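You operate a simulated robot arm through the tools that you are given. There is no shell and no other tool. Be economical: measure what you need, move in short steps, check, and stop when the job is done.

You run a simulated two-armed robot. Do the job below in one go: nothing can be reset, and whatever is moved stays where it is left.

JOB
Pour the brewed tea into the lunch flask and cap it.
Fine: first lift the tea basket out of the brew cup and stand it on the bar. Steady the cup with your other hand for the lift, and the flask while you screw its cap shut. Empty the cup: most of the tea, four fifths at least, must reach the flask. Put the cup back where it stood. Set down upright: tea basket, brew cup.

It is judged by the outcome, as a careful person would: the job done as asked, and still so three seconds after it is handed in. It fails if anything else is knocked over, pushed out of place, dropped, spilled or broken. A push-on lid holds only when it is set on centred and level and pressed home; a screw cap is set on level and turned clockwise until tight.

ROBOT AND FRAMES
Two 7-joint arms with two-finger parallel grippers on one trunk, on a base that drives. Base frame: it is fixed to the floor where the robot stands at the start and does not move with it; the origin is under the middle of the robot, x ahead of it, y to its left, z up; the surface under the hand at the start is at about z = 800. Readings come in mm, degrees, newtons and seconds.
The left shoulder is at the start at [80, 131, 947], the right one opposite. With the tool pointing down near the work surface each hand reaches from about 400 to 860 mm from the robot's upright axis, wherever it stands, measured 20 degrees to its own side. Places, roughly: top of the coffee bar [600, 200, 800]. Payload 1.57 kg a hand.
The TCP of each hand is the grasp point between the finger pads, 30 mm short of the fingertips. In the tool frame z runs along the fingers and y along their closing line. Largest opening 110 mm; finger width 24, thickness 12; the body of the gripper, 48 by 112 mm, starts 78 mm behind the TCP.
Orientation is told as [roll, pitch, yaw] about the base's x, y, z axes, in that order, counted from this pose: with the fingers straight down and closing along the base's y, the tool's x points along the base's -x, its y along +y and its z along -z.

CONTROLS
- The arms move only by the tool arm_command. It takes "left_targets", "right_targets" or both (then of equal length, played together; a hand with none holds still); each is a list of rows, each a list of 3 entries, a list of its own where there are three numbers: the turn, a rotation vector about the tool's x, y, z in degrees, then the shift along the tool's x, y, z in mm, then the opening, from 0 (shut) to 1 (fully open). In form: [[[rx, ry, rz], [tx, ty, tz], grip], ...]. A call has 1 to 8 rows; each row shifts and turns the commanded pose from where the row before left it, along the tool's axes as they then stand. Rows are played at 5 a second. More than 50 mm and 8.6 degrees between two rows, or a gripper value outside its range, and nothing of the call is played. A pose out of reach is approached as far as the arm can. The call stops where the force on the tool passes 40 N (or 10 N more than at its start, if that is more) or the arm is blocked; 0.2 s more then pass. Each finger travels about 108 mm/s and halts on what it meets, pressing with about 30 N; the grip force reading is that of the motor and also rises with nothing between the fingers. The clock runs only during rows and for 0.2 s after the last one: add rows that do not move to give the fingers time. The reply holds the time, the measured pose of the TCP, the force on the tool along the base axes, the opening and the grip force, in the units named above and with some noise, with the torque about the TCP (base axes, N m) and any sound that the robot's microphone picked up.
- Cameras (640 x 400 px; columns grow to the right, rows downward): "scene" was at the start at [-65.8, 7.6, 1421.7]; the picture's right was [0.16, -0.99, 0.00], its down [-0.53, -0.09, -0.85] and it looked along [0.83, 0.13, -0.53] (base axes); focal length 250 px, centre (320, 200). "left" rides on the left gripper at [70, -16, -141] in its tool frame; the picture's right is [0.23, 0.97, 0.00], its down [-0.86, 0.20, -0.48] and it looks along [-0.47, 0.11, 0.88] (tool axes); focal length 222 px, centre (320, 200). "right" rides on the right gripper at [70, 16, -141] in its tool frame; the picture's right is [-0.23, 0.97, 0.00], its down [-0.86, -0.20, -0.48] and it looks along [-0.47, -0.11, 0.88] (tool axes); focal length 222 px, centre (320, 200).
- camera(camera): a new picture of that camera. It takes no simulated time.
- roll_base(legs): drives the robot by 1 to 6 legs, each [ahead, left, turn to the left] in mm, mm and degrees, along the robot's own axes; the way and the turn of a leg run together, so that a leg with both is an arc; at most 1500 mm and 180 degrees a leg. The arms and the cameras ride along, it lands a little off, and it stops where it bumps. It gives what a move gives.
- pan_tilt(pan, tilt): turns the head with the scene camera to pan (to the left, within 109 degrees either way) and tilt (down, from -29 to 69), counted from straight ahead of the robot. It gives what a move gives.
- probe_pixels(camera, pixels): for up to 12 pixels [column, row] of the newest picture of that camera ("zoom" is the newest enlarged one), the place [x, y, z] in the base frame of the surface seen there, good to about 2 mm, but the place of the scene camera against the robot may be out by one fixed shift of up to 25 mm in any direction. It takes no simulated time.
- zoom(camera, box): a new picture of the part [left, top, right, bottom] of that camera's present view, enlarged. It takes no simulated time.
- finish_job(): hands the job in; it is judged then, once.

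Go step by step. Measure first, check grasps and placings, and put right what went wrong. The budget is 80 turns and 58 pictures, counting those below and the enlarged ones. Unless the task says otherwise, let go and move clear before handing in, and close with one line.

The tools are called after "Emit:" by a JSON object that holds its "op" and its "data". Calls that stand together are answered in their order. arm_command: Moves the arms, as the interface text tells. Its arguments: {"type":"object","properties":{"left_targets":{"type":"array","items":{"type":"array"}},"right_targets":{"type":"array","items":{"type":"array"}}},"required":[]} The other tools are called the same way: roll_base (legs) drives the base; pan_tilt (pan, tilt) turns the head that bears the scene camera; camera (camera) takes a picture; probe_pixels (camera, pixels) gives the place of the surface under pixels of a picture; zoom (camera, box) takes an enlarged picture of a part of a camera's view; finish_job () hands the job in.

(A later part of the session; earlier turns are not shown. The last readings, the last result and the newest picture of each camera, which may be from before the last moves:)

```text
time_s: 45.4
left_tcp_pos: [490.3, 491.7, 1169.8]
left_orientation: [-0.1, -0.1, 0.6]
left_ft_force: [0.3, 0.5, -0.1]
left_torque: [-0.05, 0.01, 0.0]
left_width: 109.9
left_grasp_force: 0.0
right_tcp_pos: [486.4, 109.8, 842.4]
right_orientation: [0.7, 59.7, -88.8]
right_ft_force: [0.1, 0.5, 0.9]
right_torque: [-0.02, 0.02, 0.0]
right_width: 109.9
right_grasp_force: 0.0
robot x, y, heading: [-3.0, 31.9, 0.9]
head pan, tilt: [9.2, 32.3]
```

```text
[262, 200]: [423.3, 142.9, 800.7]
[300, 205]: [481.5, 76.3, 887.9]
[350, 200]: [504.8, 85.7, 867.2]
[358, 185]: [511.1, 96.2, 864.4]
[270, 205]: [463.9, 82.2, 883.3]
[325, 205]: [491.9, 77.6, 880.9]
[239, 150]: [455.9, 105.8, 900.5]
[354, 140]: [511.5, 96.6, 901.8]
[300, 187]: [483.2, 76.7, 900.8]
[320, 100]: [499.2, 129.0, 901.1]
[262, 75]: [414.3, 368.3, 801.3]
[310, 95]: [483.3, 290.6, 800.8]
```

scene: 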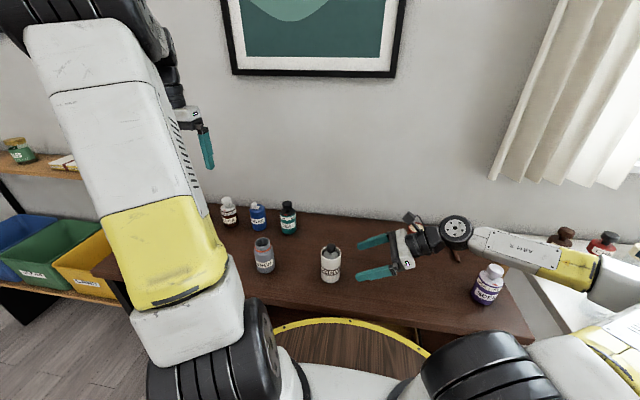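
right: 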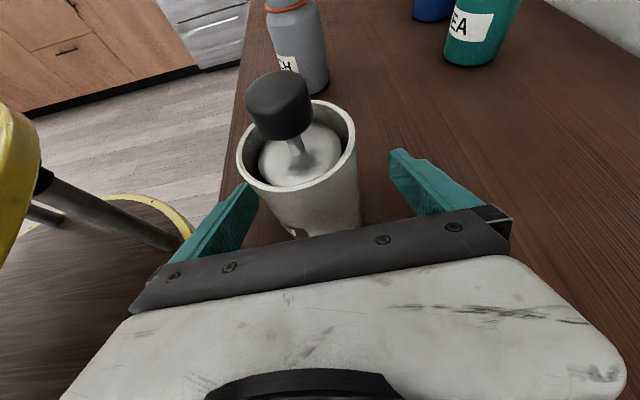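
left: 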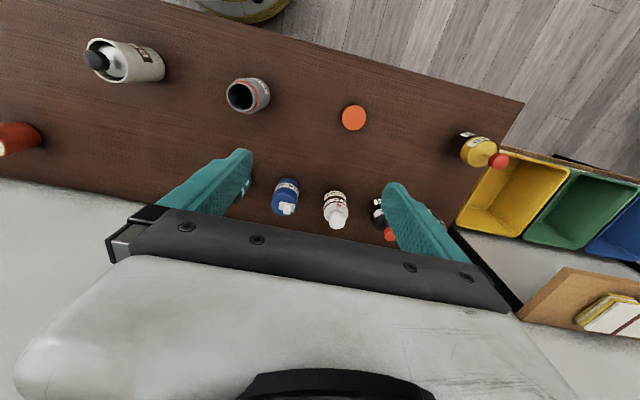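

Cup axis is (483,107), so I shift 3.4 mm toward the robot and close gently.

Emit:
{"op": "arm_command", "data": {"right_targets": [[[0, 0, 0], [0, -3.4, -2], 1], [[0, 0, 0], [0, 0, 0], 0.8], [[0, 0, 0], [0, 0, 0], 0.65], [[0, 0, 0], [0, 0, 0], 0.58], [[0, 0, 0], [0, 0, 0], 0.54], [[0, 0, 0], [0, 0, 0], 0.5], [[0, 0, 0], [0, 0, 0], 0.45], [[0, 0, 0], [0, 0, 0], 0.4]]}}

Emit:
{"op": "camera", "data": {"camera": "right"}}

```text
time_s: 47.2
left_tcp_pos: [489.5, 492.0, 1168.4]
left_orientation: [0.1, 0.0, 0.6]
left_ft_force: [0.3, 0.5, 0.4]
left_torque: [0.01, 0.0, -0.01]
left_width: 110.1
left_grasp_force: 0.1
right_tcp_pos: [482.5, 107.0, 846.3]
right_orientation: [0.6, 59.7, -88.8]
right_ft_force: [-0.6, -0.4, 1.3]
right_torque: [-0.02, 0.09, 0.06]
right_width: 56.9
right_grasp_force: 30.2
robot x, y, heading: [1.2, 37.0, 0.6]
head pan, tilt: [9.2, 32.3]
```

```text
33 pictures are left
```

right: 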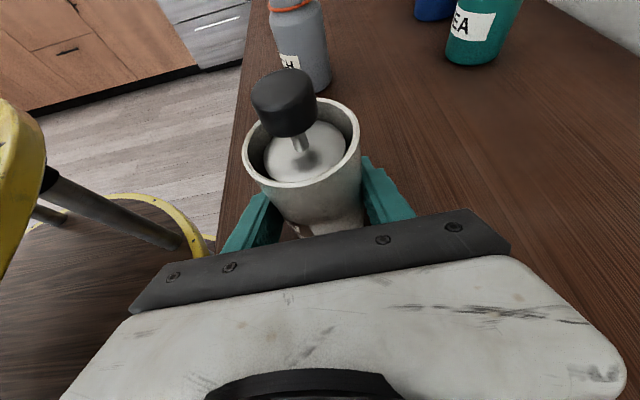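

Right hand has the cup firmly (width 56.9 mm, at 482.5,107,846.3). Now the left hand: turn to yaw +90 so it closes along x, and move over the knob, high up.

Emit:
{"op": "arm_command", "data": {"left_targets": [[[0, 0, -8.5], [0, 0, 0], 1], [[0, 0, -8.5], [0, 0, 0], 1], [[0, 0, -8.5], [0, 0, 0], 1], [[0, 0, -8.5], [0, 0, 0], 1], [[0, 0, -8.5], [0, 0, 0], 1], [[0, 0, -8.5], [0, 0, 0], 1], [[0, 0, -8.5], [0, 0, 0], 1], [[0, 0, -8.5], [0, 0, 0], 1]]}}

Emit:
{"op": "arm_command", "data": {"left_targets": [[[0, 0, -7.1], [0, 0, 0], 1], [[0, 0, -7.1], [0, 0, 0], 1], [[0, 0, -7.1], [0, 0, 0], 0.7], [[0, 0, 0], [45, 1.5, 0], 0.6], [[0, 0, 0], [45, 1.5, 0], 0.6], [[0, 0, 0], [45, 1.5, 0], 0.6], [[0, 0, 0], [45, 1.5, 0], 0.6], [[0, 0, 0], [0, 0, 0], 0.6]]}}

Emit:
{"op": "arm_command", "data": {"left_targets": [[[0, 0, 0], [45, 1.5, 0], 0.6], [[0, 0, 0], [45, 0, 0], 0.6], [[0, 0, 0], [45, 0, 0], 0.6], [[0, 0, 0], [45, 0, 0], 0.6], [[0, 0, 0], [0, 0, 0], 0.6]]}}

```text
time_s: 49.0
left_tcp_pos: [491.6, 490.0, 1168.8]
left_orientation: [0.0, 0.0, 68.7]
left_ft_force: [-0.5, -0.2, 0.4]
left_torque: [-0.01, -0.05, -0.04]
left_width: 109.9
left_grasp_force: 0.0
right_tcp_pos: [482.5, 106.6, 844.6]
right_orientation: [0.6, 59.7, -88.8]
right_ft_force: [0.4, -1.4, 2.8]
right_torque: [-0.04, 0.15, 0.01]
right_width: 56.7
right_grasp_force: 29.6
robot x, y, heading: [-4.8, 36.3, 0.5]
head pan, tilt: [9.2, 32.3]
```

```text
time_s: 50.8
left_tcp_pos: [486.4, 311.8, 1167.4]
left_orientation: [0.0, 0.0, 90.0]
left_ft_force: [-0.6, -0.3, -0.5]
left_torque: [-0.02, 0.01, 0.02]
left_width: 65.8
left_grasp_force: 0.0
right_tcp_pos: [481.7, 106.5, 843.8]
right_orientation: [0.6, 59.7, -88.8]
right_ft_force: [0.2, 0.5, 3.0]
right_torque: [0.01, 0.07, 0.03]
right_width: 57.1
right_grasp_force: 29.9
robot x, y, heading: [-3.2, 31.5, 0.6]
head pan, tilt: [9.2, 32.3]
```

```text
time_s: 52.0
left_tcp_pos: [480.6, 131.7, 1170.5]
left_orientation: [0.1, -0.1, 89.9]
left_ft_force: [-0.3, -0.1, -0.5]
left_torque: [-0.01, 0.01, -0.02]
left_width: 65.9
left_grasp_force: 0.1
right_tcp_pos: [481.1, 106.8, 843.4]
right_orientation: [0.7, 59.7, -88.8]
right_ft_force: [-0.2, 0.1, 3.6]
right_torque: [0.04, 0.14, 0.01]
right_width: 56.7
right_grasp_force: 29.7
robot x, y, heading: [-0.4, 29.6, 0.8]
head pan, tilt: [9.2, 32.3]
```

Left arm is free here. Moving over the knob and down to z≈1000, then looking.

Emit:
{"op": "arm_command", "data": {"left_targets": [[[0, 0, 0], [24, -2, 10], 0.6], [[0, 0, 0], [0, 0, 40], 0.6], [[0, 0, 0], [0, 0, 40], 0.6], [[0, 0, 0], [0, 0, 40], 0.6], [[0, 0, 0], [0, 0, 40], 0.6], [[0, 0, 0], [0, 0, 0], 0.6]]}}

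Emit:
{"op": "camera", "data": {"camera": "left"}}

Emit:
{"op": "camera", "data": {"camera": "scene"}}

Emit:
{"op": "camera", "data": {"camera": "right"}}

```text
time_s: 53.4
left_tcp_pos: [485.1, 106.5, 999.5]
left_orientation: [-0.1, 0.0, 90.0]
left_ft_force: [-0.5, 0.1, -0.7]
left_torque: [0.01, -0.03, 0.0]
left_width: 66.1
left_grasp_force: 0.0
right_tcp_pos: [482.0, 107.5, 844.9]
right_orientation: [0.6, 59.8, -88.8]
right_ft_force: [-2.3, -1.2, 3.9]
right_torque: [-0.06, 0.2, 0.04]
right_width: 56.7
right_grasp_force: 30.3
robot x, y, heading: [-0.6, 28.3, 0.5]
head pan, tilt: [9.2, 32.3]
```

```text
32 pictures are left
```

left: 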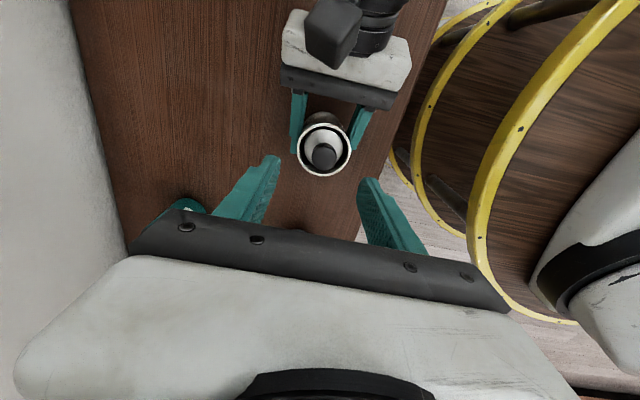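

```text
31 pictures are left
```

scene: 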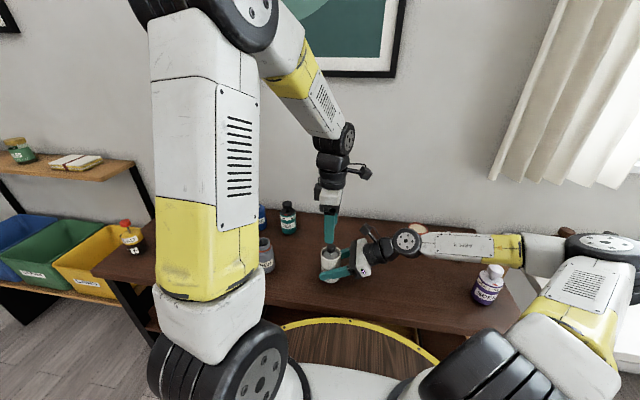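

```text
30 pictures are left
```

right: 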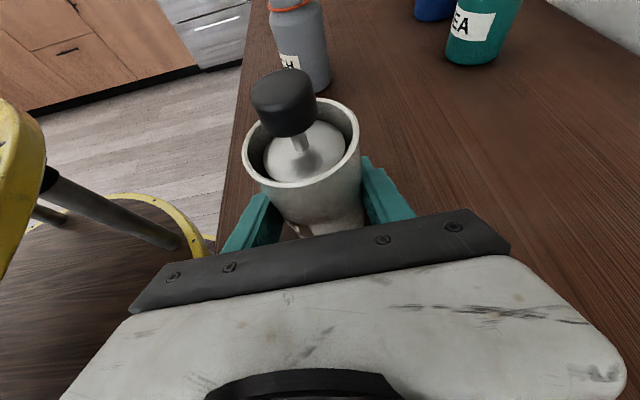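

All clear around the hands. I'll probe the knob and the free bar space for the basket.

Emit:
{"op": "probe_pixels", "data": {"camera": "left", "pixels": [[323, 155], [313, 150], [334, 158], [324, 144], [200, 90], [95, 60], [190, 205], [120, 160], [370, 210]]}}

Emit:
{"op": "probe_pixels", "data": {"camera": "right", "pixels": [[470, 55], [500, 130], [540, 80], [400, 60], [430, 10], [275, 90], [283, 108], [310, 175]]}}

```text
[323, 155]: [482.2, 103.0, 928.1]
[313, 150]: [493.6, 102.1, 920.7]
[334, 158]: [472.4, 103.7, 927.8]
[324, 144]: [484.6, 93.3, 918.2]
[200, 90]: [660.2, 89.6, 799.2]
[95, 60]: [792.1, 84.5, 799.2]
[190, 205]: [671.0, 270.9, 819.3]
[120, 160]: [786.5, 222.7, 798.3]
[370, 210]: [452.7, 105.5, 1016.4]
```

```text
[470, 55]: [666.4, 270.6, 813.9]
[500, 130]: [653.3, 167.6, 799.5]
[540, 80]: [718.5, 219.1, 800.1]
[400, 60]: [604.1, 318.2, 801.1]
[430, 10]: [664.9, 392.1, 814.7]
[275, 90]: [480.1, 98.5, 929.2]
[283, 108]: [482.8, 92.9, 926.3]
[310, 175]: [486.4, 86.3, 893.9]
```

Knob centre is (483,106.5). Lowering the left fingers 64 mm so the tips stay just above the rim, and closing on the knob.

Emit:
{"op": "arm_command", "data": {"left_targets": [[[0, 0, 0], [0, 2, 25], 0.6], [[0, 0, 0], [0, 0, 25], 0.6], [[0, 0, 0], [0, 0, 14], 0.6], [[0, 0, 0], [0, 0, 0], 0.45], [[0, 0, 0], [0, 0, 0], 0.3], [[0, 0, 0], [0, 0, 0], 0.2], [[0, 0, 0], [0, 0, 0], 0.1], [[0, 0, 0], [0, 0, 0], 0.1]]}}

Emit:
{"op": "camera", "data": {"camera": "right"}}

```text
time_s: 55.2
left_tcp_pos: [482.1, 107.0, 936.0]
left_orientation: [0.0, 0.0, 90.0]
left_ft_force: [-0.2, 0.2, 1.2]
left_torque: [0.01, 0.0, -0.01]
left_width: 24.1
left_grasp_force: 29.6
right_tcp_pos: [482.2, 107.1, 843.1]
right_orientation: [0.7, 59.6, -88.7]
right_ft_force: [0.0, -0.4, 2.9]
right_torque: [0.01, 0.17, 0.01]
right_width: 57.0
right_grasp_force: 30.3
robot x, y, heading: [-2.1, 29.3, 0.8]
head pan, tilt: [9.2, 32.3]
```

```text
29 pictures are left
```

right: 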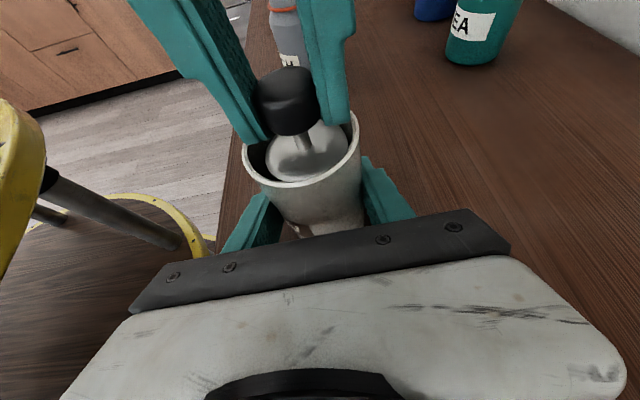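

Knob gripped (24.1 mm). Lifting the basket slowly while the right hand holds the cup.

Emit:
{"op": "arm_command", "data": {"left_targets": [[[0, 0, 0], [0, 0, -6], 0.1], [[0, 0, 0], [0, 0, -12], 0.1], [[0, 0, 0], [0, 0, -15], 0.1], [[0, 0, 0], [0, 0, -18], 0.1], [[0, 0, 0], [0, 0, -18], 0.1], [[0, 0, 0], [0, 0, -18], 0.1], [[0, 0, 0], [0, 0, -18], 0.1], [[0, 0, 0], [0, 0, -10], 0.1]]}}

Emit:
{"op": "camera", "data": {"camera": "right"}}

Emit:
{"op": "camera", "data": {"camera": "scene"}}

```text
time_s: 57.0
left_tcp_pos: [481.2, 107.3, 1051.1]
left_orientation: [0.0, 0.0, 89.9]
left_ft_force: [0.0, 0.1, -0.5]
left_torque: [0.01, -0.01, 0.05]
left_width: 24.3
left_grasp_force: 30.5
right_tcp_pos: [481.3, 106.9, 844.7]
right_orientation: [0.6, 59.7, -88.8]
right_ft_force: [-0.9, 0.1, 3.9]
right_torque: [-0.01, 0.14, 0.03]
right_width: 56.6
right_grasp_force: 29.7
robot x, y, heading: [1.5, 33.0, 0.6]
head pan, tilt: [9.2, 32.3]
```

```text
28 pictures are left
```

right: 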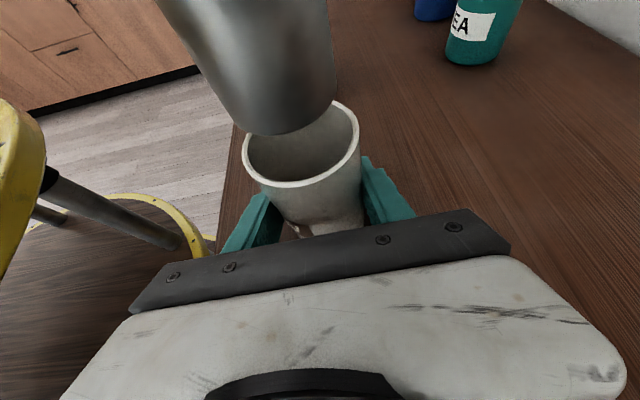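

```text
27 pictures are left
```

scene: 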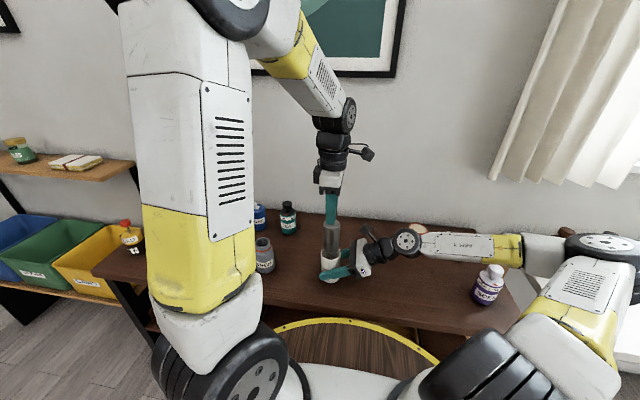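

Basket is out. I'll probe its bottom edge to get its length before carrying it.

Emit:
{"op": "probe_pixels", "data": {"camera": "right", "pixels": [[285, 131], [270, 130], [310, 125], [330, 90], [248, 117], [300, 100]]}}

Emit:
{"op": "zoom", "data": {"camera": "right", "box": [150, 0, 390, 150]}}

```text
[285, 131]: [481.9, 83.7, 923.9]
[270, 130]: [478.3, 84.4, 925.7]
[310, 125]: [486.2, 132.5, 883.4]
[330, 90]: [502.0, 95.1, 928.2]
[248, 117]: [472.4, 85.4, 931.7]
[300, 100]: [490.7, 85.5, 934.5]
```

```text
2.67 times, centred on (270, 75) of right
```

zoom: 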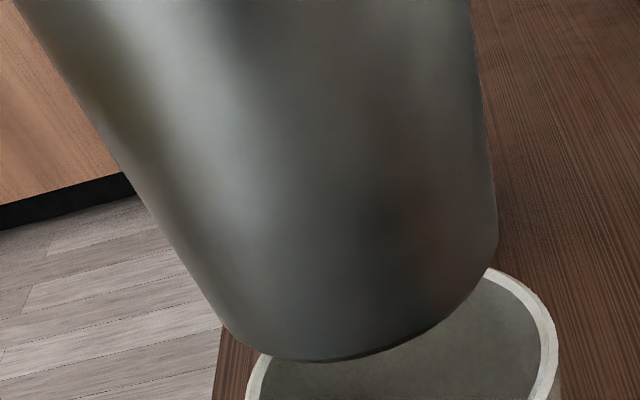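

Basket bottom hangs 129.5 mm under the TCP, so it will stand with TCP near z 930. Carrying it to the free spot (590,205), behind and between cup and flask.

Emit:
{"op": "arm_command", "data": {"left_targets": [[[0, 0, 0], [0, 0, -20], 0.1], [[0, 0, 0], [-24.5, -27.2, 0], 0.1], [[0, 0, 0], [-24.5, -27.2, 0], 0.1], [[0, 0, 0], [-24.5, -27.2, 0], 0.1], [[0, 0, 0], [-24.5, -27.2, 0], 0.1], [[0, 0, 0], [0, 0, 35], 0.1], [[0, 0, 0], [0, 0, 35], 0.1], [[0, 0, 0], [0, 0, 35], 0.1]]}}

Emit:
{"op": "camera", "data": {"camera": "right"}}

```text
time_s: 58.8
left_tcp_pos: [588.8, 207.7, 965.1]
left_orientation: [-0.1, 0.0, 90.0]
left_ft_force: [-0.4, -0.8, 0.3]
left_torque: [-0.03, -0.07, 0.0]
left_width: 24.5
left_grasp_force: 30.6
right_tcp_pos: [481.3, 107.5, 843.6]
right_orientation: [0.5, 59.6, -88.9]
right_ft_force: [-1.1, -0.1, 3.9]
right_torque: [-0.06, 0.14, 0.04]
right_width: 56.4
right_grasp_force: 29.7
robot x, y, heading: [-2.6, 35.7, 0.6]
head pan, tilt: [9.2, 32.3]
```

```text
25 pictures are left
```

right: 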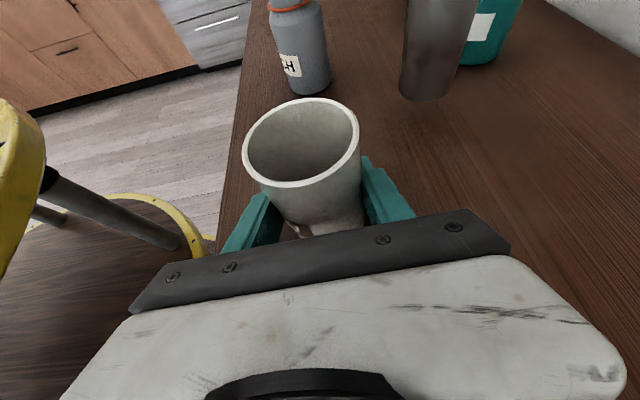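

Lowering the basket gently to the bar, ending in small steps.

Emit:
{"op": "arm_command", "data": {"left_targets": [[[0, 0, 0], [0, 0, 15], 0.1], [[0, 0, 0], [0, 0, 12], 0.1], [[0, 0, 0], [0, 0, 4], 0.1], [[0, 0, 0], [0, 0, 2], 0.1], [[0, 0, 0], [0, 0, 1.5], 0.1], [[0, 0, 0], [0, 0, 0], 0.1]]}}

Emit:
{"op": "zoom", "data": {"camera": "right", "box": [340, 0, 540, 125]}}

```text
time_s: 60.2
left_tcp_pos: [590.7, 206.8, 930.8]
left_orientation: [-0.1, 0.0, 89.9]
left_ft_force: [0.4, 0.1, 0.1]
left_torque: [-0.03, -0.01, -0.04]
left_width: 24.1
left_grasp_force: 29.8
right_tcp_pos: [482.0, 105.8, 844.3]
right_orientation: [0.6, 59.7, -88.8]
right_ft_force: [0.2, 0.1, 3.8]
right_torque: [0.05, 0.09, 0.02]
right_width: 56.6
right_grasp_force: 29.8
robot x, y, heading: [0.7, 35.8, 0.3]
head pan, tilt: [9.2, 32.3]
```

```text
3.20 times, centred on (440, 62) of right
```

zoom: 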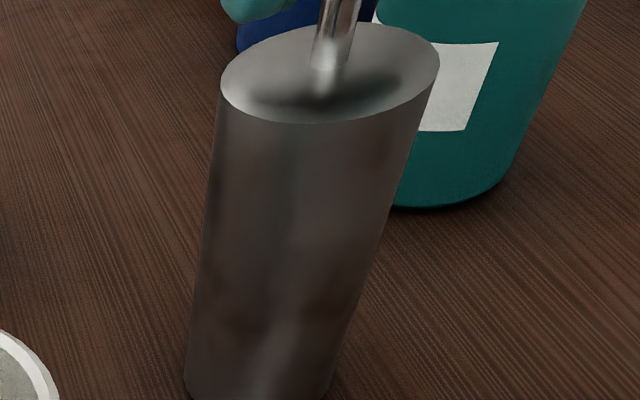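

No contact force yet. Lowering in 1 mm steps.

Emit:
{"op": "arm_command", "data": {"left_targets": [[[0, 0, 0], [0, 0, 1], 0.1], [[0, 0, 0], [0, 0, 1], 0.1], [[0, 0, 0], [0, 0, 1], 0.1], [[0, 0, 0], [0, 0, 0], 0.1]]}}

Emit:
{"op": "probe_pixels", "data": {"camera": "right", "pixels": [[420, 102], [420, 94], [405, 96], [440, 97], [410, 50]]}}

```text
time_s: 61.2
left_tcp_pos: [591.0, 205.0, 928.8]
left_orientation: [-0.2, 0.0, 89.9]
left_ft_force: [0.5, 2.0, 26.8]
left_torque: [0.02, 0.04, -0.04]
left_width: 24.2
left_grasp_force: 29.6
right_tcp_pos: [481.4, 107.7, 843.7]
right_orientation: [0.6, 59.6, -88.8]
right_ft_force: [-0.7, 0.7, 0.2]
right_torque: [0.04, -0.01, 0.03]
right_width: 56.6
right_grasp_force: 29.1
robot x, y, heading: [-1.0, 29.3, 0.6]
head pan, tilt: [9.2, 32.3]
```

```text
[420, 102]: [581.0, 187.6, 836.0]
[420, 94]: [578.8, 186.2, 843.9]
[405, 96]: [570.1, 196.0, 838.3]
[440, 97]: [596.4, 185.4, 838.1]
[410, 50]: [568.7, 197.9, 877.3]
```

Contact (27 N): the basket stands. Easing 1 mm, opening, and raising the left hand clear.

Emit:
{"op": "arm_command", "data": {"left_targets": [[[0, 0, 0], [0, 0, -1], 0.1], [[0, 0, 0], [0, 0, 0], 0.3], [[0, 0, 0], [0, 0, 0], 0.45], [[0, 0, 0], [0, 0, 0], 0.5], [[0, 0, 0], [0, 0, -30], 0.5], [[0, 0, 0], [0, 0, -40], 0.5], [[0, 0, 0], [0, 0, -45], 0.5], [[0, 0, 0], [-20, 0, -45], 0.5]]}}

Emit:
{"op": "arm_command", "data": {"left_targets": [[[0, 0, 0], [-40, 10, -20], 0.5], [[0, 0, 0], [-45, 10, 0], 0.5], [[0, 0, 0], [-45, 10, 0], 0.5], [[0, 0, 0], [-45, 10, 0], 0.5], [[0, 0, 0], [-45, 10, 0], 0.5], [[0, 0, 0], [-45, 10, 0], 0.5], [[0, 0, 0], [0, 0, 0], 0.5]]}}

Emit:
{"op": "camera", "data": {"camera": "scene"}}

Emit:
{"op": "camera", "data": {"camera": "left"}}

```text
time_s: 63.0
left_tcp_pos: [587.6, 225.4, 1086.4]
left_orientation: [0.0, 0.1, 89.9]
left_ft_force: [-0.6, 0.8, -0.4]
left_torque: [0.03, 0.01, 0.0]
left_width: 54.8
left_grasp_force: 0.1
right_tcp_pos: [482.2, 106.7, 844.1]
right_orientation: [0.5, 59.6, -88.9]
right_ft_force: [-0.2, 0.6, 0.9]
right_torque: [0.03, 0.08, -0.02]
right_width: 56.7
right_grasp_force: 29.9
robot x, y, heading: [-2.9, 33.1, 0.5]
head pan, tilt: [9.2, 32.3]
```

```text
time_s: 64.6
left_tcp_pos: [528.7, 489.8, 1107.9]
left_orientation: [-0.1, 0.0, 90.0]
left_ft_force: [0.3, 0.2, -0.5]
left_torque: [-0.02, 0.03, 0.02]
left_width: 55.2
left_grasp_force: 0.0
right_tcp_pos: [482.8, 106.2, 844.4]
right_orientation: [0.5, 59.8, -88.8]
right_ft_force: [0.2, -0.5, 2.8]
right_torque: [-0.03, 0.14, 0.02]
right_width: 56.6
right_grasp_force: 30.2
robot x, y, heading: [2.9, 34.9, 0.7]
head pan, tilt: [9.2, 32.3]
```

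```text
23 pictures are left
```

scene: 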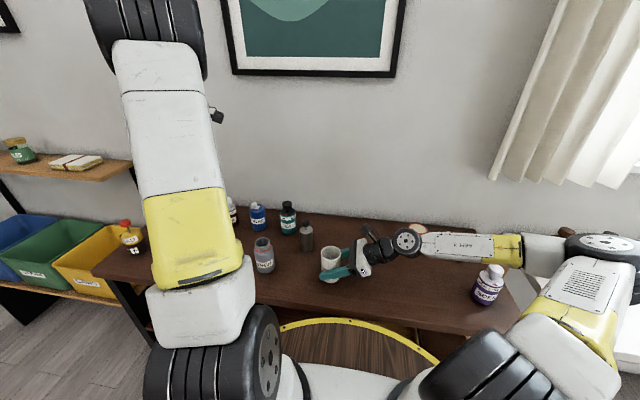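

```text
22 pictures are left
```

left: 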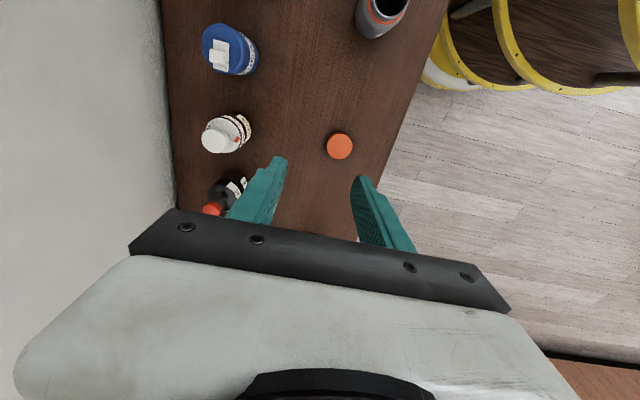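

Basket stands upright on its own (306,235) and the cup is open. Before pouring, I'll test how far the wrist rolls using the free left arm (the mirror case), which is also the wound-up start I want for screwing the cap.

Emit:
{"op": "arm_command", "data": {"left_targets": [[[0, 0, -8.5], [0, 0, 0], 0.6], [[0, 0, -8.5], [0, 0, 0], 0.6], [[0, 0, -8.5], [0, 0, 0], 0.6], [[0, 0, -8.5], [0, 0, 0], 0.6], [[0, 0, -8.5], [0, 0, 0], 0.6], [[0, 0, -8.5], [0, 0, 0], 0.6], [[0, 0, -8.5], [0, 0, 0], 0.6], [[0, 0, -8.5], [0, 0, 0], 0.6]]}}

Emit:
{"op": "arm_command", "data": {"left_targets": [[[0, 0, -8.5], [0, 0, 0], 0.6], [[0, 0, -8.5], [0, 0, 0], 0.6], [[0, 0, -8.5], [0, 0, 0], 0.6], [[0, 0, -8.5], [0, 0, 0], 0.6], [[0, 0, -8.5], [0, 0, 0], 0.6], [[0, 0, 0], [0, 0, 0], 0.6]]}}

Emit:
{"op": "zoom", "data": {"camera": "right", "box": [220, 80, 380, 200]}}

Emit:
{"op": "probe_pixels", "data": {"camera": "right", "pixels": [[300, 140], [290, 160], [310, 120], [270, 140], [335, 140], [285, 75], [325, 75], [300, 92], [290, 5], [310, 5]]}}

```text
time_s: 66.4
left_tcp_pos: [532.8, 490.5, 1109.5]
left_orientation: [0.0, 0.0, 158.0]
left_ft_force: [0.0, -0.2, -0.1]
left_torque: [-0.02, 0.01, -0.04]
left_width: 66.2
left_grasp_force: 0.0
right_tcp_pos: [482.3, 106.4, 844.6]
right_orientation: [0.6, 59.7, -88.8]
right_ft_force: [1.0, -0.8, 2.4]
right_torque: [-0.03, 0.04, 0.03]
right_width: 56.8
right_grasp_force: 30.3
robot x, y, heading: [2.4, 28.2, 0.5]
head pan, tilt: [9.2, 32.3]
```

```text
time_s: 67.8
left_tcp_pos: [532.7, 490.7, 1110.4]
left_orientation: [-0.1, 0.1, -159.5]
left_ft_force: [-0.2, -0.3, -0.8]
left_torque: [0.01, -0.02, -0.01]
left_width: 66.1
left_grasp_force: 0.1
right_tcp_pos: [481.5, 107.9, 843.4]
right_orientation: [0.5, 59.7, -88.8]
right_ft_force: [1.6, 0.2, 2.7]
right_torque: [0.05, 0.05, 0.01]
right_width: 56.9
right_grasp_force: 29.9
robot x, y, heading: [1.9, 34.7, 0.4]
head pan, tilt: [9.2, 32.3]
```

```text
3.33 times, centred on (300, 140) of right
```

zoom: 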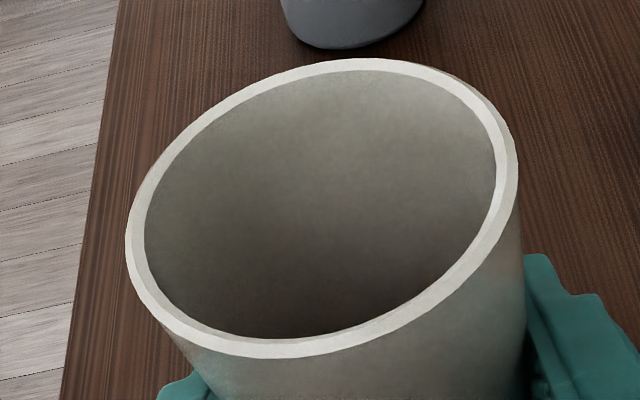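

```text
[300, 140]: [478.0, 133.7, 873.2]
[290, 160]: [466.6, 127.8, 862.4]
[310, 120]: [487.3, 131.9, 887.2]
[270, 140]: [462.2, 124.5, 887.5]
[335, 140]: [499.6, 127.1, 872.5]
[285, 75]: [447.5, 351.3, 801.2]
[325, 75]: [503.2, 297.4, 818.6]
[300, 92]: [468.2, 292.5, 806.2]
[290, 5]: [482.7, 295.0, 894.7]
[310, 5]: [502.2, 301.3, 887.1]
```

The left wrist rolled freely to yaw 200, so the right can roll likewise. The tea is below z≈862 in the cup, so it won't spill until a steep tilt. Now I lift the cup 150 mm straight up and check the shelf on the left before driving.

Emit:
{"op": "arm_command", "data": {"right_targets": [[[0, 0, 0], [8.6, 0, -5], 0.4], [[0, 0, 0], [17.3, 0, -10.1], 0.4], [[0, 0, 0], [20.7, 0, -12.2], 0.4], [[0, 0, 0], [20.7, 0, -12.2], 0.4], [[0, 0, 0], [20.7, 0, -12.2], 0.4], [[0, 0, 0], [20.7, 0, -12.2], 0.4], [[0, 0, 0], [20.7, 0, -12], 0.4], [[0, 0, 0], [0, 0, 0], 0.4]]}}

Emit:
{"op": "probe_pixels", "data": {"camera": "scene", "pixels": [[70, 165], [125, 158], [20, 150], [130, 235], [10, 230], [90, 240]]}}

```text
time_s: 69.6
left_tcp_pos: [531.6, 490.7, 1109.3]
left_orientation: [0.1, 0.0, -159.6]
left_ft_force: [-0.8, 0.0, 0.4]
left_torque: [0.03, 0.04, 0.01]
left_width: 65.7
left_grasp_force: 0.0
right_tcp_pos: [481.8, 110.4, 992.5]
right_orientation: [0.6, 59.6, -88.8]
right_ft_force: [0.8, -1.0, -1.7]
right_torque: [-0.02, 0.03, 0.02]
right_width: 56.6
right_grasp_force: 30.3
robot x, y, heading: [0.5, 29.8, 0.4]
head pan, tilt: [9.2, 32.3]
```

```text
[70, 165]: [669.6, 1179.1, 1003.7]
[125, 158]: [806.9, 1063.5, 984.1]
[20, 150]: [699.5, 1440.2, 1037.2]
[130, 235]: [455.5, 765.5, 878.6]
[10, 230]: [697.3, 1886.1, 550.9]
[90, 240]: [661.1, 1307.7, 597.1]
```

Shelf is far away (y>1060). Bringing the cup back to x≈400, then driving left 218 mm so the cup faces the flask.

Emit:
{"op": "arm_command", "data": {"right_targets": [[[0, 0, 0], [0, -20, 0], 0.4], [[0, 0, 0], [0, -20, 0], 0.4], [[0, 0, 0], [0, -20, 0], 0.4], [[0, 0, 0], [0, -20, 0], 0.4], [[0, 0, 0], [0, 0, 0], 0.4]]}}

Emit:
{"op": "roll_base", "data": {"legs": [[0, 70, 0], [0, 75, 0], [0, 73, 0]]}}

Emit:
{"op": "camera", "data": {"camera": "right"}}

Emit:
{"op": "camera", "data": {"camera": "left"}}

```text
time_s: 70.8
left_tcp_pos: [531.2, 491.6, 1109.9]
left_orientation: [0.0, -0.1, -159.6]
left_ft_force: [0.1, 0.7, 0.5]
left_torque: [-0.02, -0.01, -0.03]
left_width: 66.0
left_grasp_force: 0.0
right_tcp_pos: [400.3, 107.8, 990.7]
right_orientation: [0.5, 59.7, -88.9]
right_ft_force: [0.3, -0.4, -1.9]
right_torque: [-0.01, -0.01, 0.04]
right_width: 56.6
right_grasp_force: 30.2
robot x, y, heading: [-1.0, 31.4, 0.7]
head pan, tilt: [9.2, 32.3]
```

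```text
time_s: 73.1
left_tcp_pos: [528.5, 711.2, 1110.1]
left_orientation: [0.0, 0.0, -159.5]
left_ft_force: [-0.7, -0.6, 0.2]
left_torque: [0.03, 0.02, 0.0]
left_width: 66.2
left_grasp_force: 0.3
right_tcp_pos: [397.7, 330.1, 992.0]
right_orientation: [0.5, 59.7, -88.7]
right_ft_force: [0.5, -0.1, -1.6]
right_torque: [0.0, 0.0, 0.01]
right_width: 56.4
right_grasp_force: 29.8
robot x, y, heading: [-3.0, 253.1, 0.9]
head pan, tilt: [9.2, 32.3]
```

```text
20 pictures are left
```

right: 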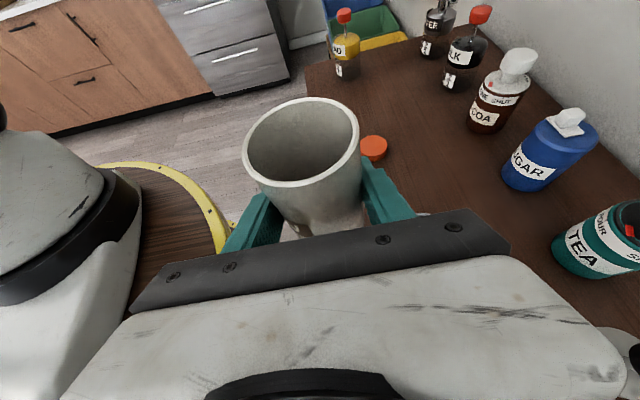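

```text
19 pictures are left
```

left: 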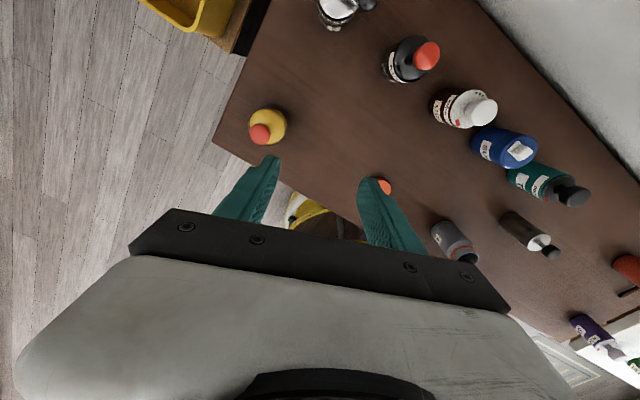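

Cup is at (398,330,992), beside the flask. I'll probe the flask mouth at (455,240) from the left camera for an exact centre.

Emit:
{"op": "zoom", "data": {"camera": "left", "box": [400, 200, 520, 275]}}

Emit:
{"op": "probe_pixels", "data": {"camera": "left", "pixels": [[435, 230], [440, 222], [450, 220], [460, 225], [470, 232], [480, 245], [445, 240], [455, 250], [470, 262], [478, 258], [462, 262], [450, 232]]}}

```text
5.33 times, centred on (460, 238) of left
```

zoom: 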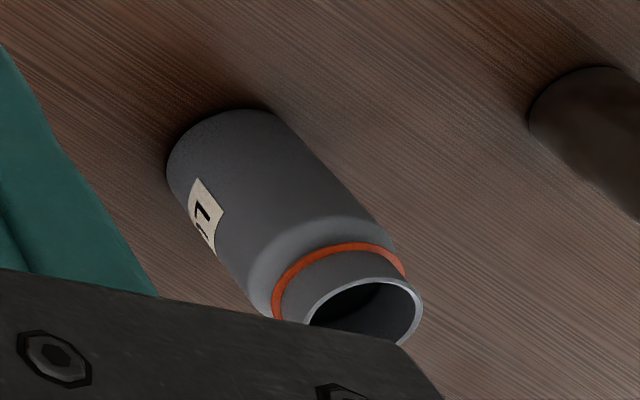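

```text
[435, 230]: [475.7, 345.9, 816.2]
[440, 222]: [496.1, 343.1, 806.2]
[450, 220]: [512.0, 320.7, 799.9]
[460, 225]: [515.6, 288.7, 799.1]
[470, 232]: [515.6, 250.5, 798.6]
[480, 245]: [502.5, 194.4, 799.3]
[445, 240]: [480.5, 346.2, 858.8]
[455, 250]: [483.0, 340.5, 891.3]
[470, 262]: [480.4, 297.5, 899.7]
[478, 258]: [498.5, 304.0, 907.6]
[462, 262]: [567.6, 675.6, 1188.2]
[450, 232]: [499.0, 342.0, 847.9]
```

Emit:
{"op": "probe_pixels", "data": {"camera": "zoom", "pixels": [[370, 280], [345, 286], [325, 298], [312, 315], [405, 285], [419, 302], [416, 322], [402, 342], [330, 275], [395, 262], [365, 325]]}}

```text
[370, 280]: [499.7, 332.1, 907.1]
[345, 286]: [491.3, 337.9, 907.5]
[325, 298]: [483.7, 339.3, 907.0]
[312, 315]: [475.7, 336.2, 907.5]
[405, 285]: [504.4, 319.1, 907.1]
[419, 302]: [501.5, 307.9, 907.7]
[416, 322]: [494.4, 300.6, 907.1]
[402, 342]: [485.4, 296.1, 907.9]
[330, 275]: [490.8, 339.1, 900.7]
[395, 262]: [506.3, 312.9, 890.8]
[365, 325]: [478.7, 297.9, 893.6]
```

Flask mouth: centre (483.5,317.5), rim z 907.5, radius about 21. I'll align the cup in y, lower a little and tilt to 48°, still back from the mouth and above the tea's spill angle.

Emit:
{"op": "arm_command", "data": {"right_targets": [[[0, 0, 0], [-34, 0, 5.3], 0.4], [[4.04, 0, 6.9], [0, 0, 0], 0.4], [[4.04, 0, 6.9], [0, 0, 0], 0.4], [[4.04, 0, 6.9], [0, 0, 0], 0.4], [[4.04, 0, 6.9], [0, 0, 0], 0.4], [[4.04, 0, 6.9], [0, 0, 0], 0.4], [[0, 0, 0], [0, 0, 0], 0.4]]}}

Emit:
{"op": "camera", "data": {"camera": "right"}}

```text
time_s: 74.7
left_tcp_pos: [528.5, 712.4, 1109.3]
left_orientation: [-0.1, 0.0, -159.5]
left_ft_force: [1.1, -0.1, -0.5]
left_torque: [0.02, -0.01, 0.02]
left_width: 65.9
left_grasp_force: 0.2
right_tcp_pos: [398.7, 316.2, 961.8]
right_orientation: [-58.8, 41.5, -136.9]
right_ft_force: [0.3, -0.1, -0.8]
right_torque: [-0.01, 0.01, 0.0]
right_width: 56.8
right_grasp_force: 30.3
robot x, y, heading: [-6.3, 253.0, 0.8]
head pan, tilt: [9.2, 32.3]
```

```text
17 pictures are left
```

right: 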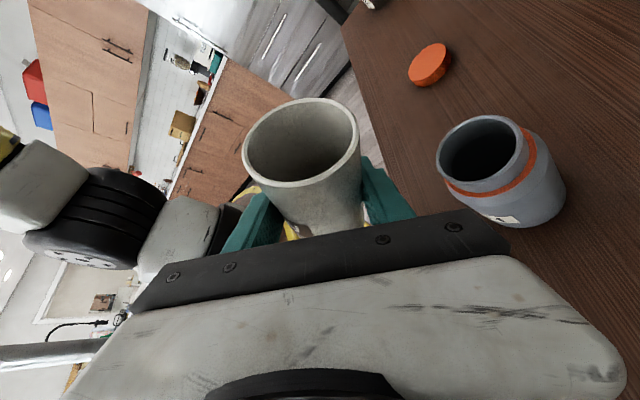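

Tilted 40°, nothing flowing. The flask mouth is at right (485,150). Now I bring the lip over the mouth and pivot about it to 60°.

Emit:
{"op": "arm_command", "data": {"right_targets": [[[0, 0, 0], [-20.5, 35.6, 12], 0.4], [[4.04, 0, 6.9], [4.1, -7.6, -2.4], 0.4], [[1.515, 0, 2.59], [1.42, -2.94, -0.83], 0.4], [[1.515, 0, 2.59], [1.42, -2.94, -0.83], 0.4], [[1.515, 0, 2.59], [1.42, -2.94, -0.83], 0.4], [[1.515, 0, 2.59], [1.42, -2.94, -0.83], 0.4], [[0, 0, 0], [0, 0, 0], 0.4]]}}

Emit:
{"op": "camera", "data": {"camera": "right"}}

Emit:
{"op": "probe_pixels", "data": {"camera": "right", "pixels": [[356, 125], [358, 140], [357, 155], [350, 165], [350, 110]]}}

```text
time_s: 76.3
left_tcp_pos: [528.8, 712.6, 1109.9]
left_orientation: [-0.1, 0.0, -159.6]
left_ft_force: [0.1, 0.2, -0.5]
left_torque: [-0.02, 0.0, -0.01]
left_width: 66.1
left_grasp_force: 0.1
right_tcp_pos: [406.3, 316.6, 942.0]
right_orientation: [-73.6, 25.8, -145.1]
right_ft_force: [-0.3, -0.5, -1.5]
right_torque: [0.02, 0.01, 0.02]
right_width: 56.6
right_grasp_force: 29.7
robot x, y, heading: [-6.6, 252.5, 1.0]
head pan, tilt: [9.2, 32.3]
```

```text
16 pictures are left
```

right: 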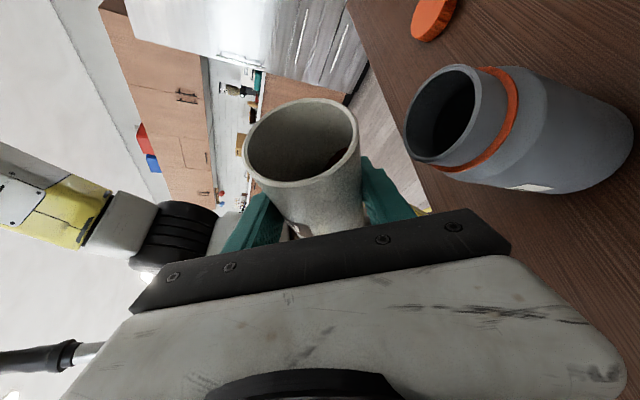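

```text
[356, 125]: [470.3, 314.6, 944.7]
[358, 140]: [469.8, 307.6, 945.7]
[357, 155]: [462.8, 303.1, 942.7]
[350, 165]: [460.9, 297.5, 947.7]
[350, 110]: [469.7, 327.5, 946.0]
```

Tea now shows dark inside near the lip (340,155), lip at (470,316,945). I'll bring the lip 13 mm lower and 5 mm further in, then tilt on slowly.

Emit:
{"op": "arm_command", "data": {"right_targets": [[[0, 0, 0], [-1.9, 13.8, 1.1], 0.4], [[1.01, 0, 1.726], [0.93, -1.97, -0.55], 0.4], [[1.01, 0, 1.726], [0.93, -1.97, -0.55], 0.4], [[1.01, 0, 1.726], [0.93, -1.97, -0.55], 0.4], [[1.01, 0, 1.726], [0.93, -1.97, -0.55], 0.4], [[1.01, 0, 1.726], [0.93, -1.97, -0.55], 0.4], [[1.01, 0, 1.726], [0.93, -1.97, -0.55], 0.4], [[0, 0, 0], [0, 0, 0], 0.4]]}}

Emit:
{"op": "camera", "data": {"camera": "right"}}

Emit:
{"op": "probe_pixels", "data": {"camera": "right", "pixels": [[356, 125], [358, 140], [350, 110]]}}

```text
time_s: 78.1
left_tcp_pos: [528.3, 711.9, 1108.6]
left_orientation: [0.1, 0.0, -159.5]
left_ft_force: [0.3, 0.4, 0.2]
left_torque: [-0.02, 0.0, -0.01]
left_width: 66.0
left_grasp_force: 0.0
right_tcp_pos: [380.9, 300.1, 965.9]
right_orientation: [-77.1, 17.2, -146.8]
right_ft_force: [0.5, -0.3, -1.2]
right_torque: [-0.03, 0.01, 0.0]
right_width: 57.0
right_grasp_force: 29.9
right hand out of reach, approached as far as the arm can: row 2, 3, 4, 5, 6, 7
robot x, y, heading: [-4.7, 249.0, 0.8]
head pan, tilt: [9.2, 32.3]
```

```text
15 pictures are left
```

right: 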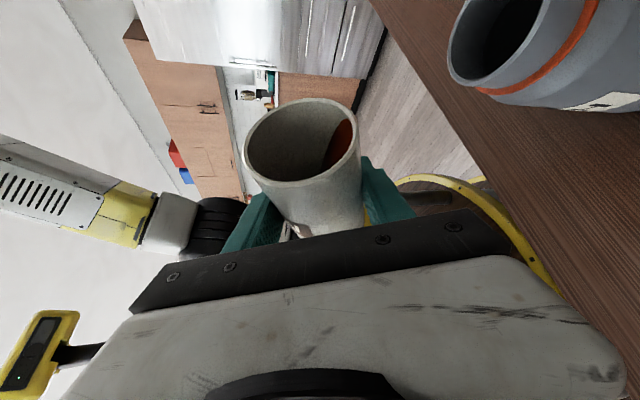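

```text
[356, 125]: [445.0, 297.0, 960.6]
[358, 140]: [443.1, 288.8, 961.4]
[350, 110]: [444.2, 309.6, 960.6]
```

The arm hit its inward limit and pulled the cup back (lip now at x 445, short of the mouth) with tea near the lip. I'll tilt back 24° right away, then shift the base left for more room.

Emit:
{"op": "arm_command", "data": {"right_targets": [[[-4.04, 0, -6.9], [0, 0, 0], 0.4], [[-4.04, 0, -6.9], [0, 0, 0], 0.4], [[-4.04, 0, -6.9], [0, 0, 0], 0.4], [[0, 0, 0], [0, 0, 0], 0.4]]}}

Emit:
{"op": "roll_base", "data": {"legs": [[-15, 40, 0], [-15, 40, 0]]}}

Emit:
{"op": "camera", "data": {"camera": "right"}}

```text
time_s: 79.1
left_tcp_pos: [529.1, 712.7, 1108.7]
left_orientation: [0.1, 0.0, -159.5]
left_ft_force: [0.3, 0.1, -0.2]
left_torque: [0.02, 0.01, -0.01]
left_width: 66.0
left_grasp_force: 0.0
right_tcp_pos: [382.4, 301.0, 965.1]
right_orientation: [-61.7, 36.9, -139.0]
right_ft_force: [-0.3, 0.2, -1.3]
right_torque: [-0.01, 0.0, -0.02]
right_width: 56.5
right_grasp_force: 30.0
robot x, y, heading: [-5.5, 252.9, 0.7]
head pan, tilt: [9.2, 32.3]
```

```text
time_s: 80.5
left_tcp_pos: [496.7, 792.1, 1108.2]
left_orientation: [0.0, 0.0, -159.5]
left_ft_force: [-0.2, -0.7, 0.1]
left_torque: [-0.01, 0.0, 0.0]
left_width: 66.3
left_grasp_force: 0.1
right_tcp_pos: [351.0, 381.0, 965.0]
right_orientation: [-61.7, 36.9, -139.0]
right_ft_force: [-0.3, -0.4, -0.8]
right_torque: [0.02, -0.01, 0.0]
right_width: 56.8
right_grasp_force: 30.0
robot x, y, heading: [-34.9, 330.3, 0.9]
head pan, tilt: [9.2, 32.3]
```

```text
14 pictures are left
```

right: 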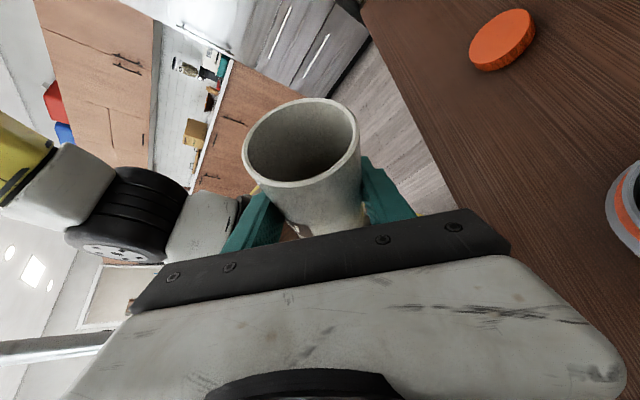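

No spill, cup at 45° in the x–z plane. With the base 80 mm further left I bring the lip back over the mouth: first level, then down.

Emit:
{"op": "arm_command", "data": {"right_targets": [[[0, 0, 0], [1.95, 22.2, -38.2], 0.4], [[0, 0, 0], [1.95, 22.2, -38.2], 0.4], [[0, 0, 0], [-13.3, 15.6, 8.4], 0.4], [[0, 0, 0], [-13.3, 15.6, 8.4], 0.4], [[4.04, 0, 6.9], [4.1, -7.6, -2.4], 0.4], [[1.515, 0, 2.59], [1.42, -2.94, -0.83], 0.4], [[0, 0, 0], [0, 0, 0], 0.4]]}}

Emit:
{"op": "camera", "data": {"camera": "right"}}

Emit:
{"op": "probe_pixels", "data": {"camera": "right", "pixels": [[356, 125], [358, 140], [350, 110]]}}

```text
time_s: 82.1
left_tcp_pos: [496.3, 792.2, 1108.9]
left_orientation: [0.0, 0.1, -159.5]
left_ft_force: [-0.7, -0.6, -0.4]
left_torque: [0.02, 0.02, -0.04]
left_width: 65.8
left_grasp_force: 0.1
right_tcp_pos: [410.3, 316.2, 931.5]
right_orientation: [-69.8, 28.0, -143.6]
right_ft_force: [0.3, -0.2, -0.6]
right_torque: [0.01, -0.02, 0.04]
right_width: 56.7
right_grasp_force: 29.7
robot x, y, heading: [-32.7, 329.7, 0.8]
head pan, tilt: [9.2, 32.3]
```

```text
13 pictures are left
```

right: 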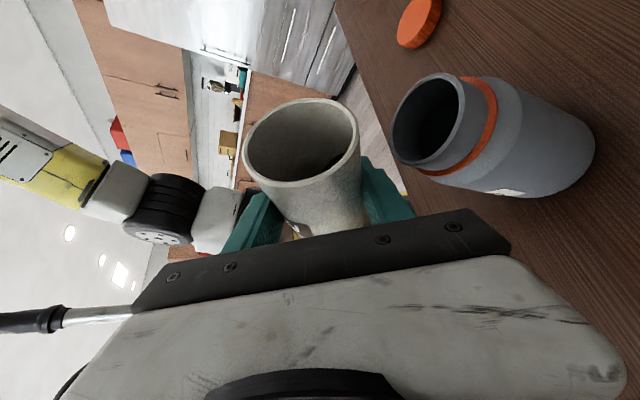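

```text
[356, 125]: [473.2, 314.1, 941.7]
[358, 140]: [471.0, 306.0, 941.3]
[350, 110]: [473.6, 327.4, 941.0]
```

Lip is at (474,316,941), over the mouth. Lowering 10 mm and tilting slowly to 68°.

Emit:
{"op": "arm_command", "data": {"right_targets": [[[0, 0, 0], [-3.4, 9.4, 2], 0.4], [[1.01, 0, 1.726], [0.93, -1.97, -0.55], 0.4], [[1.01, 0, 1.726], [0.93, -1.97, -0.55], 0.4], [[1.01, 0, 1.726], [0.93, -1.97, -0.55], 0.4], [[1.01, 0, 1.726], [0.93, -1.97, -0.55], 0.4], [[1.01, 0, 1.726], [0.93, -1.97, -0.55], 0.4], [[1.01, 0, 1.726], [0.93, -1.97, -0.55], 0.4]]}}

Emit:
{"op": "camera", "data": {"camera": "right"}}

Emit:
{"op": "probe_pixels", "data": {"camera": "right", "pixels": [[356, 125], [358, 140], [350, 110]]}}

```text
time_s: 83.7
left_tcp_pos: [497.3, 793.0, 1109.0]
left_orientation: [-0.1, 0.0, -159.6]
left_ft_force: [-0.3, -0.4, 0.4]
left_torque: [0.0, 0.03, 0.02]
left_width: 66.0
left_grasp_force: 0.0
right_tcp_pos: [397.7, 311.2, 943.9]
right_orientation: [-75.7, 18.1, -146.4]
right_ft_force: [0.0, -0.2, -0.9]
right_torque: [0.03, 0.0, -0.02]
right_width: 56.8
right_grasp_force: 30.1
right hand out of reach, approached as far as the arm can: row 6, 7
robot x, y, heading: [-38.6, 332.7, 1.0]
head pan, tilt: [9.2, 32.3]
```

```text
12 pictures are left
```

right: 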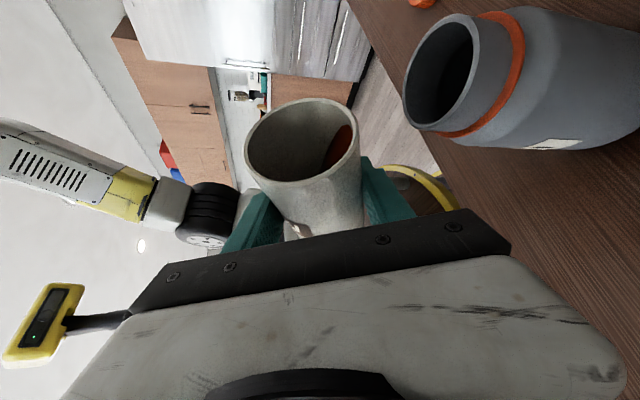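

```text
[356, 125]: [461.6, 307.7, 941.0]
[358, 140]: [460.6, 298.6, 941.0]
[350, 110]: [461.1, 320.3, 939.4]
```

It's the wrist bend (same 67° both times), not the place. I'll tilt back to 45°, raise, and swing the hand 30° clockwise about the vertical so the pour goes toward +x −y, which eases the wrist.

Emit:
{"op": "arm_command", "data": {"right_targets": [[[-3.7, 0, -6.3], [0, 0, 0], 0.4], [[-3.7, 0, -6.3], [0, 0, 0], 0.4], [[-3.7, 0, -6.3], [0, 0, 0], 0.4], [[0, 0, 0], [18, -21, -11.4], 0.4], [[-4.5, 5.28, 2.84], [0, 0, 0], 0.4], [[-4.5, 5.28, 2.84], [0, 0, 0], 0.4], [[-4.5, 5.28, 2.84], [0, 0, 0], 0.4], [[-4.5, 5.28, 2.84], [0, 0, 0], 0.4]]}}

Emit:
{"op": "arm_command", "data": {"right_targets": [[[0, 0, 0], [0, 0, 0], 0.4]]}}

```text
time_s: 85.5
left_tcp_pos: [498.2, 793.6, 1109.2]
left_orientation: [-0.1, 0.0, -159.5]
left_ft_force: [0.8, 0.6, 0.2]
left_torque: [-0.01, 0.04, -0.04]
left_width: 66.0
left_grasp_force: 0.0
right_tcp_pos: [398.4, 309.5, 974.4]
right_orientation: [-61.9, 35.7, -169.2]
right_ft_force: [0.9, 0.3, -0.2]
right_torque: [0.0, -0.02, 0.04]
right_width: 56.8
right_grasp_force: 30.3
robot x, y, heading: [-37.0, 336.7, 0.5]
head pan, tilt: [9.2, 32.3]
```

```text
time_s: 85.9
left_tcp_pos: [497.0, 791.6, 1109.7]
left_orientation: [0.0, -0.1, -159.5]
left_ft_force: [-0.4, -0.2, 0.4]
left_torque: [-0.03, 0.02, 0.01]
left_width: 66.0
left_grasp_force: 0.0
right_tcp_pos: [399.2, 309.7, 974.4]
right_orientation: [-61.8, 35.8, -169.0]
right_ft_force: [-0.3, 0.3, -1.1]
right_torque: [0.01, -0.03, -0.03]
right_width: 56.8
right_grasp_force: 29.9
robot x, y, heading: [-33.9, 331.6, 0.8]
head pan, tilt: [9.2, 32.3]
```

Swing done, pour direction now (0.89,-0.46). Placing the lip over the mouth again and pivoting to about 63°.

Emit:
{"op": "arm_command", "data": {"right_targets": [[[0, 0, 0], [24.3, -1.1, 39.2], 0.4], [[0, 0, 0], [-16.9, 20.7, 11.05], 0.4], [[0, 0, 0], [-16.9, 20.7, 11.05], 0.4], [[4.04, 0, 6.9], [4.1, -7.6, -2.4], 0.4], [[1.515, 0, 2.59], [1.42, -2.94, -0.83], 0.4], [[1.515, 0, 2.59], [1.42, -2.94, -0.83], 0.4], [[1.515, 0, 2.59], [1.42, -2.94, -0.83], 0.4], [[0, 0, 0], [0, 0, 0], 0.4]]}}

Emit:
{"op": "camera", "data": {"camera": "right"}}

Emit:
{"op": "probe_pixels", "data": {"camera": "right", "pixels": [[356, 125], [358, 140], [350, 110]]}}

```text
time_s: 87.7
left_tcp_pos: [498.0, 792.7, 1110.2]
left_orientation: [0.2, 0.0, -159.4]
left_ft_force: [0.3, -0.6, 0.5]
left_torque: [0.0, 0.01, 0.02]
left_width: 66.2
left_grasp_force: 0.0
right_tcp_pos: [419.5, 353.1, 935.5]
right_orientation: [-73.6, 22.1, -175.4]
right_ft_force: [0.6, -0.1, -2.3]
right_torque: [0.0, 0.0, 0.02]
right_width: 56.7
right_grasp_force: 30.0
robot x, y, heading: [-35.6, 334.6, 0.7]
head pan, tilt: [9.2, 32.3]
```

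```text
11 pictures are left
```

right: 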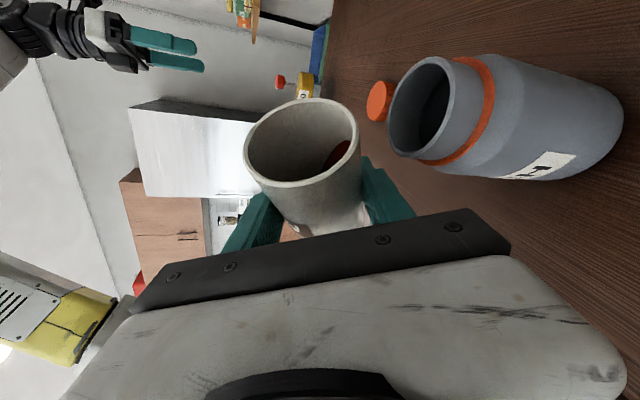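

```text
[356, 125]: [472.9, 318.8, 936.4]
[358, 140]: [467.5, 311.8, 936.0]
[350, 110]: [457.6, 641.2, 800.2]
```

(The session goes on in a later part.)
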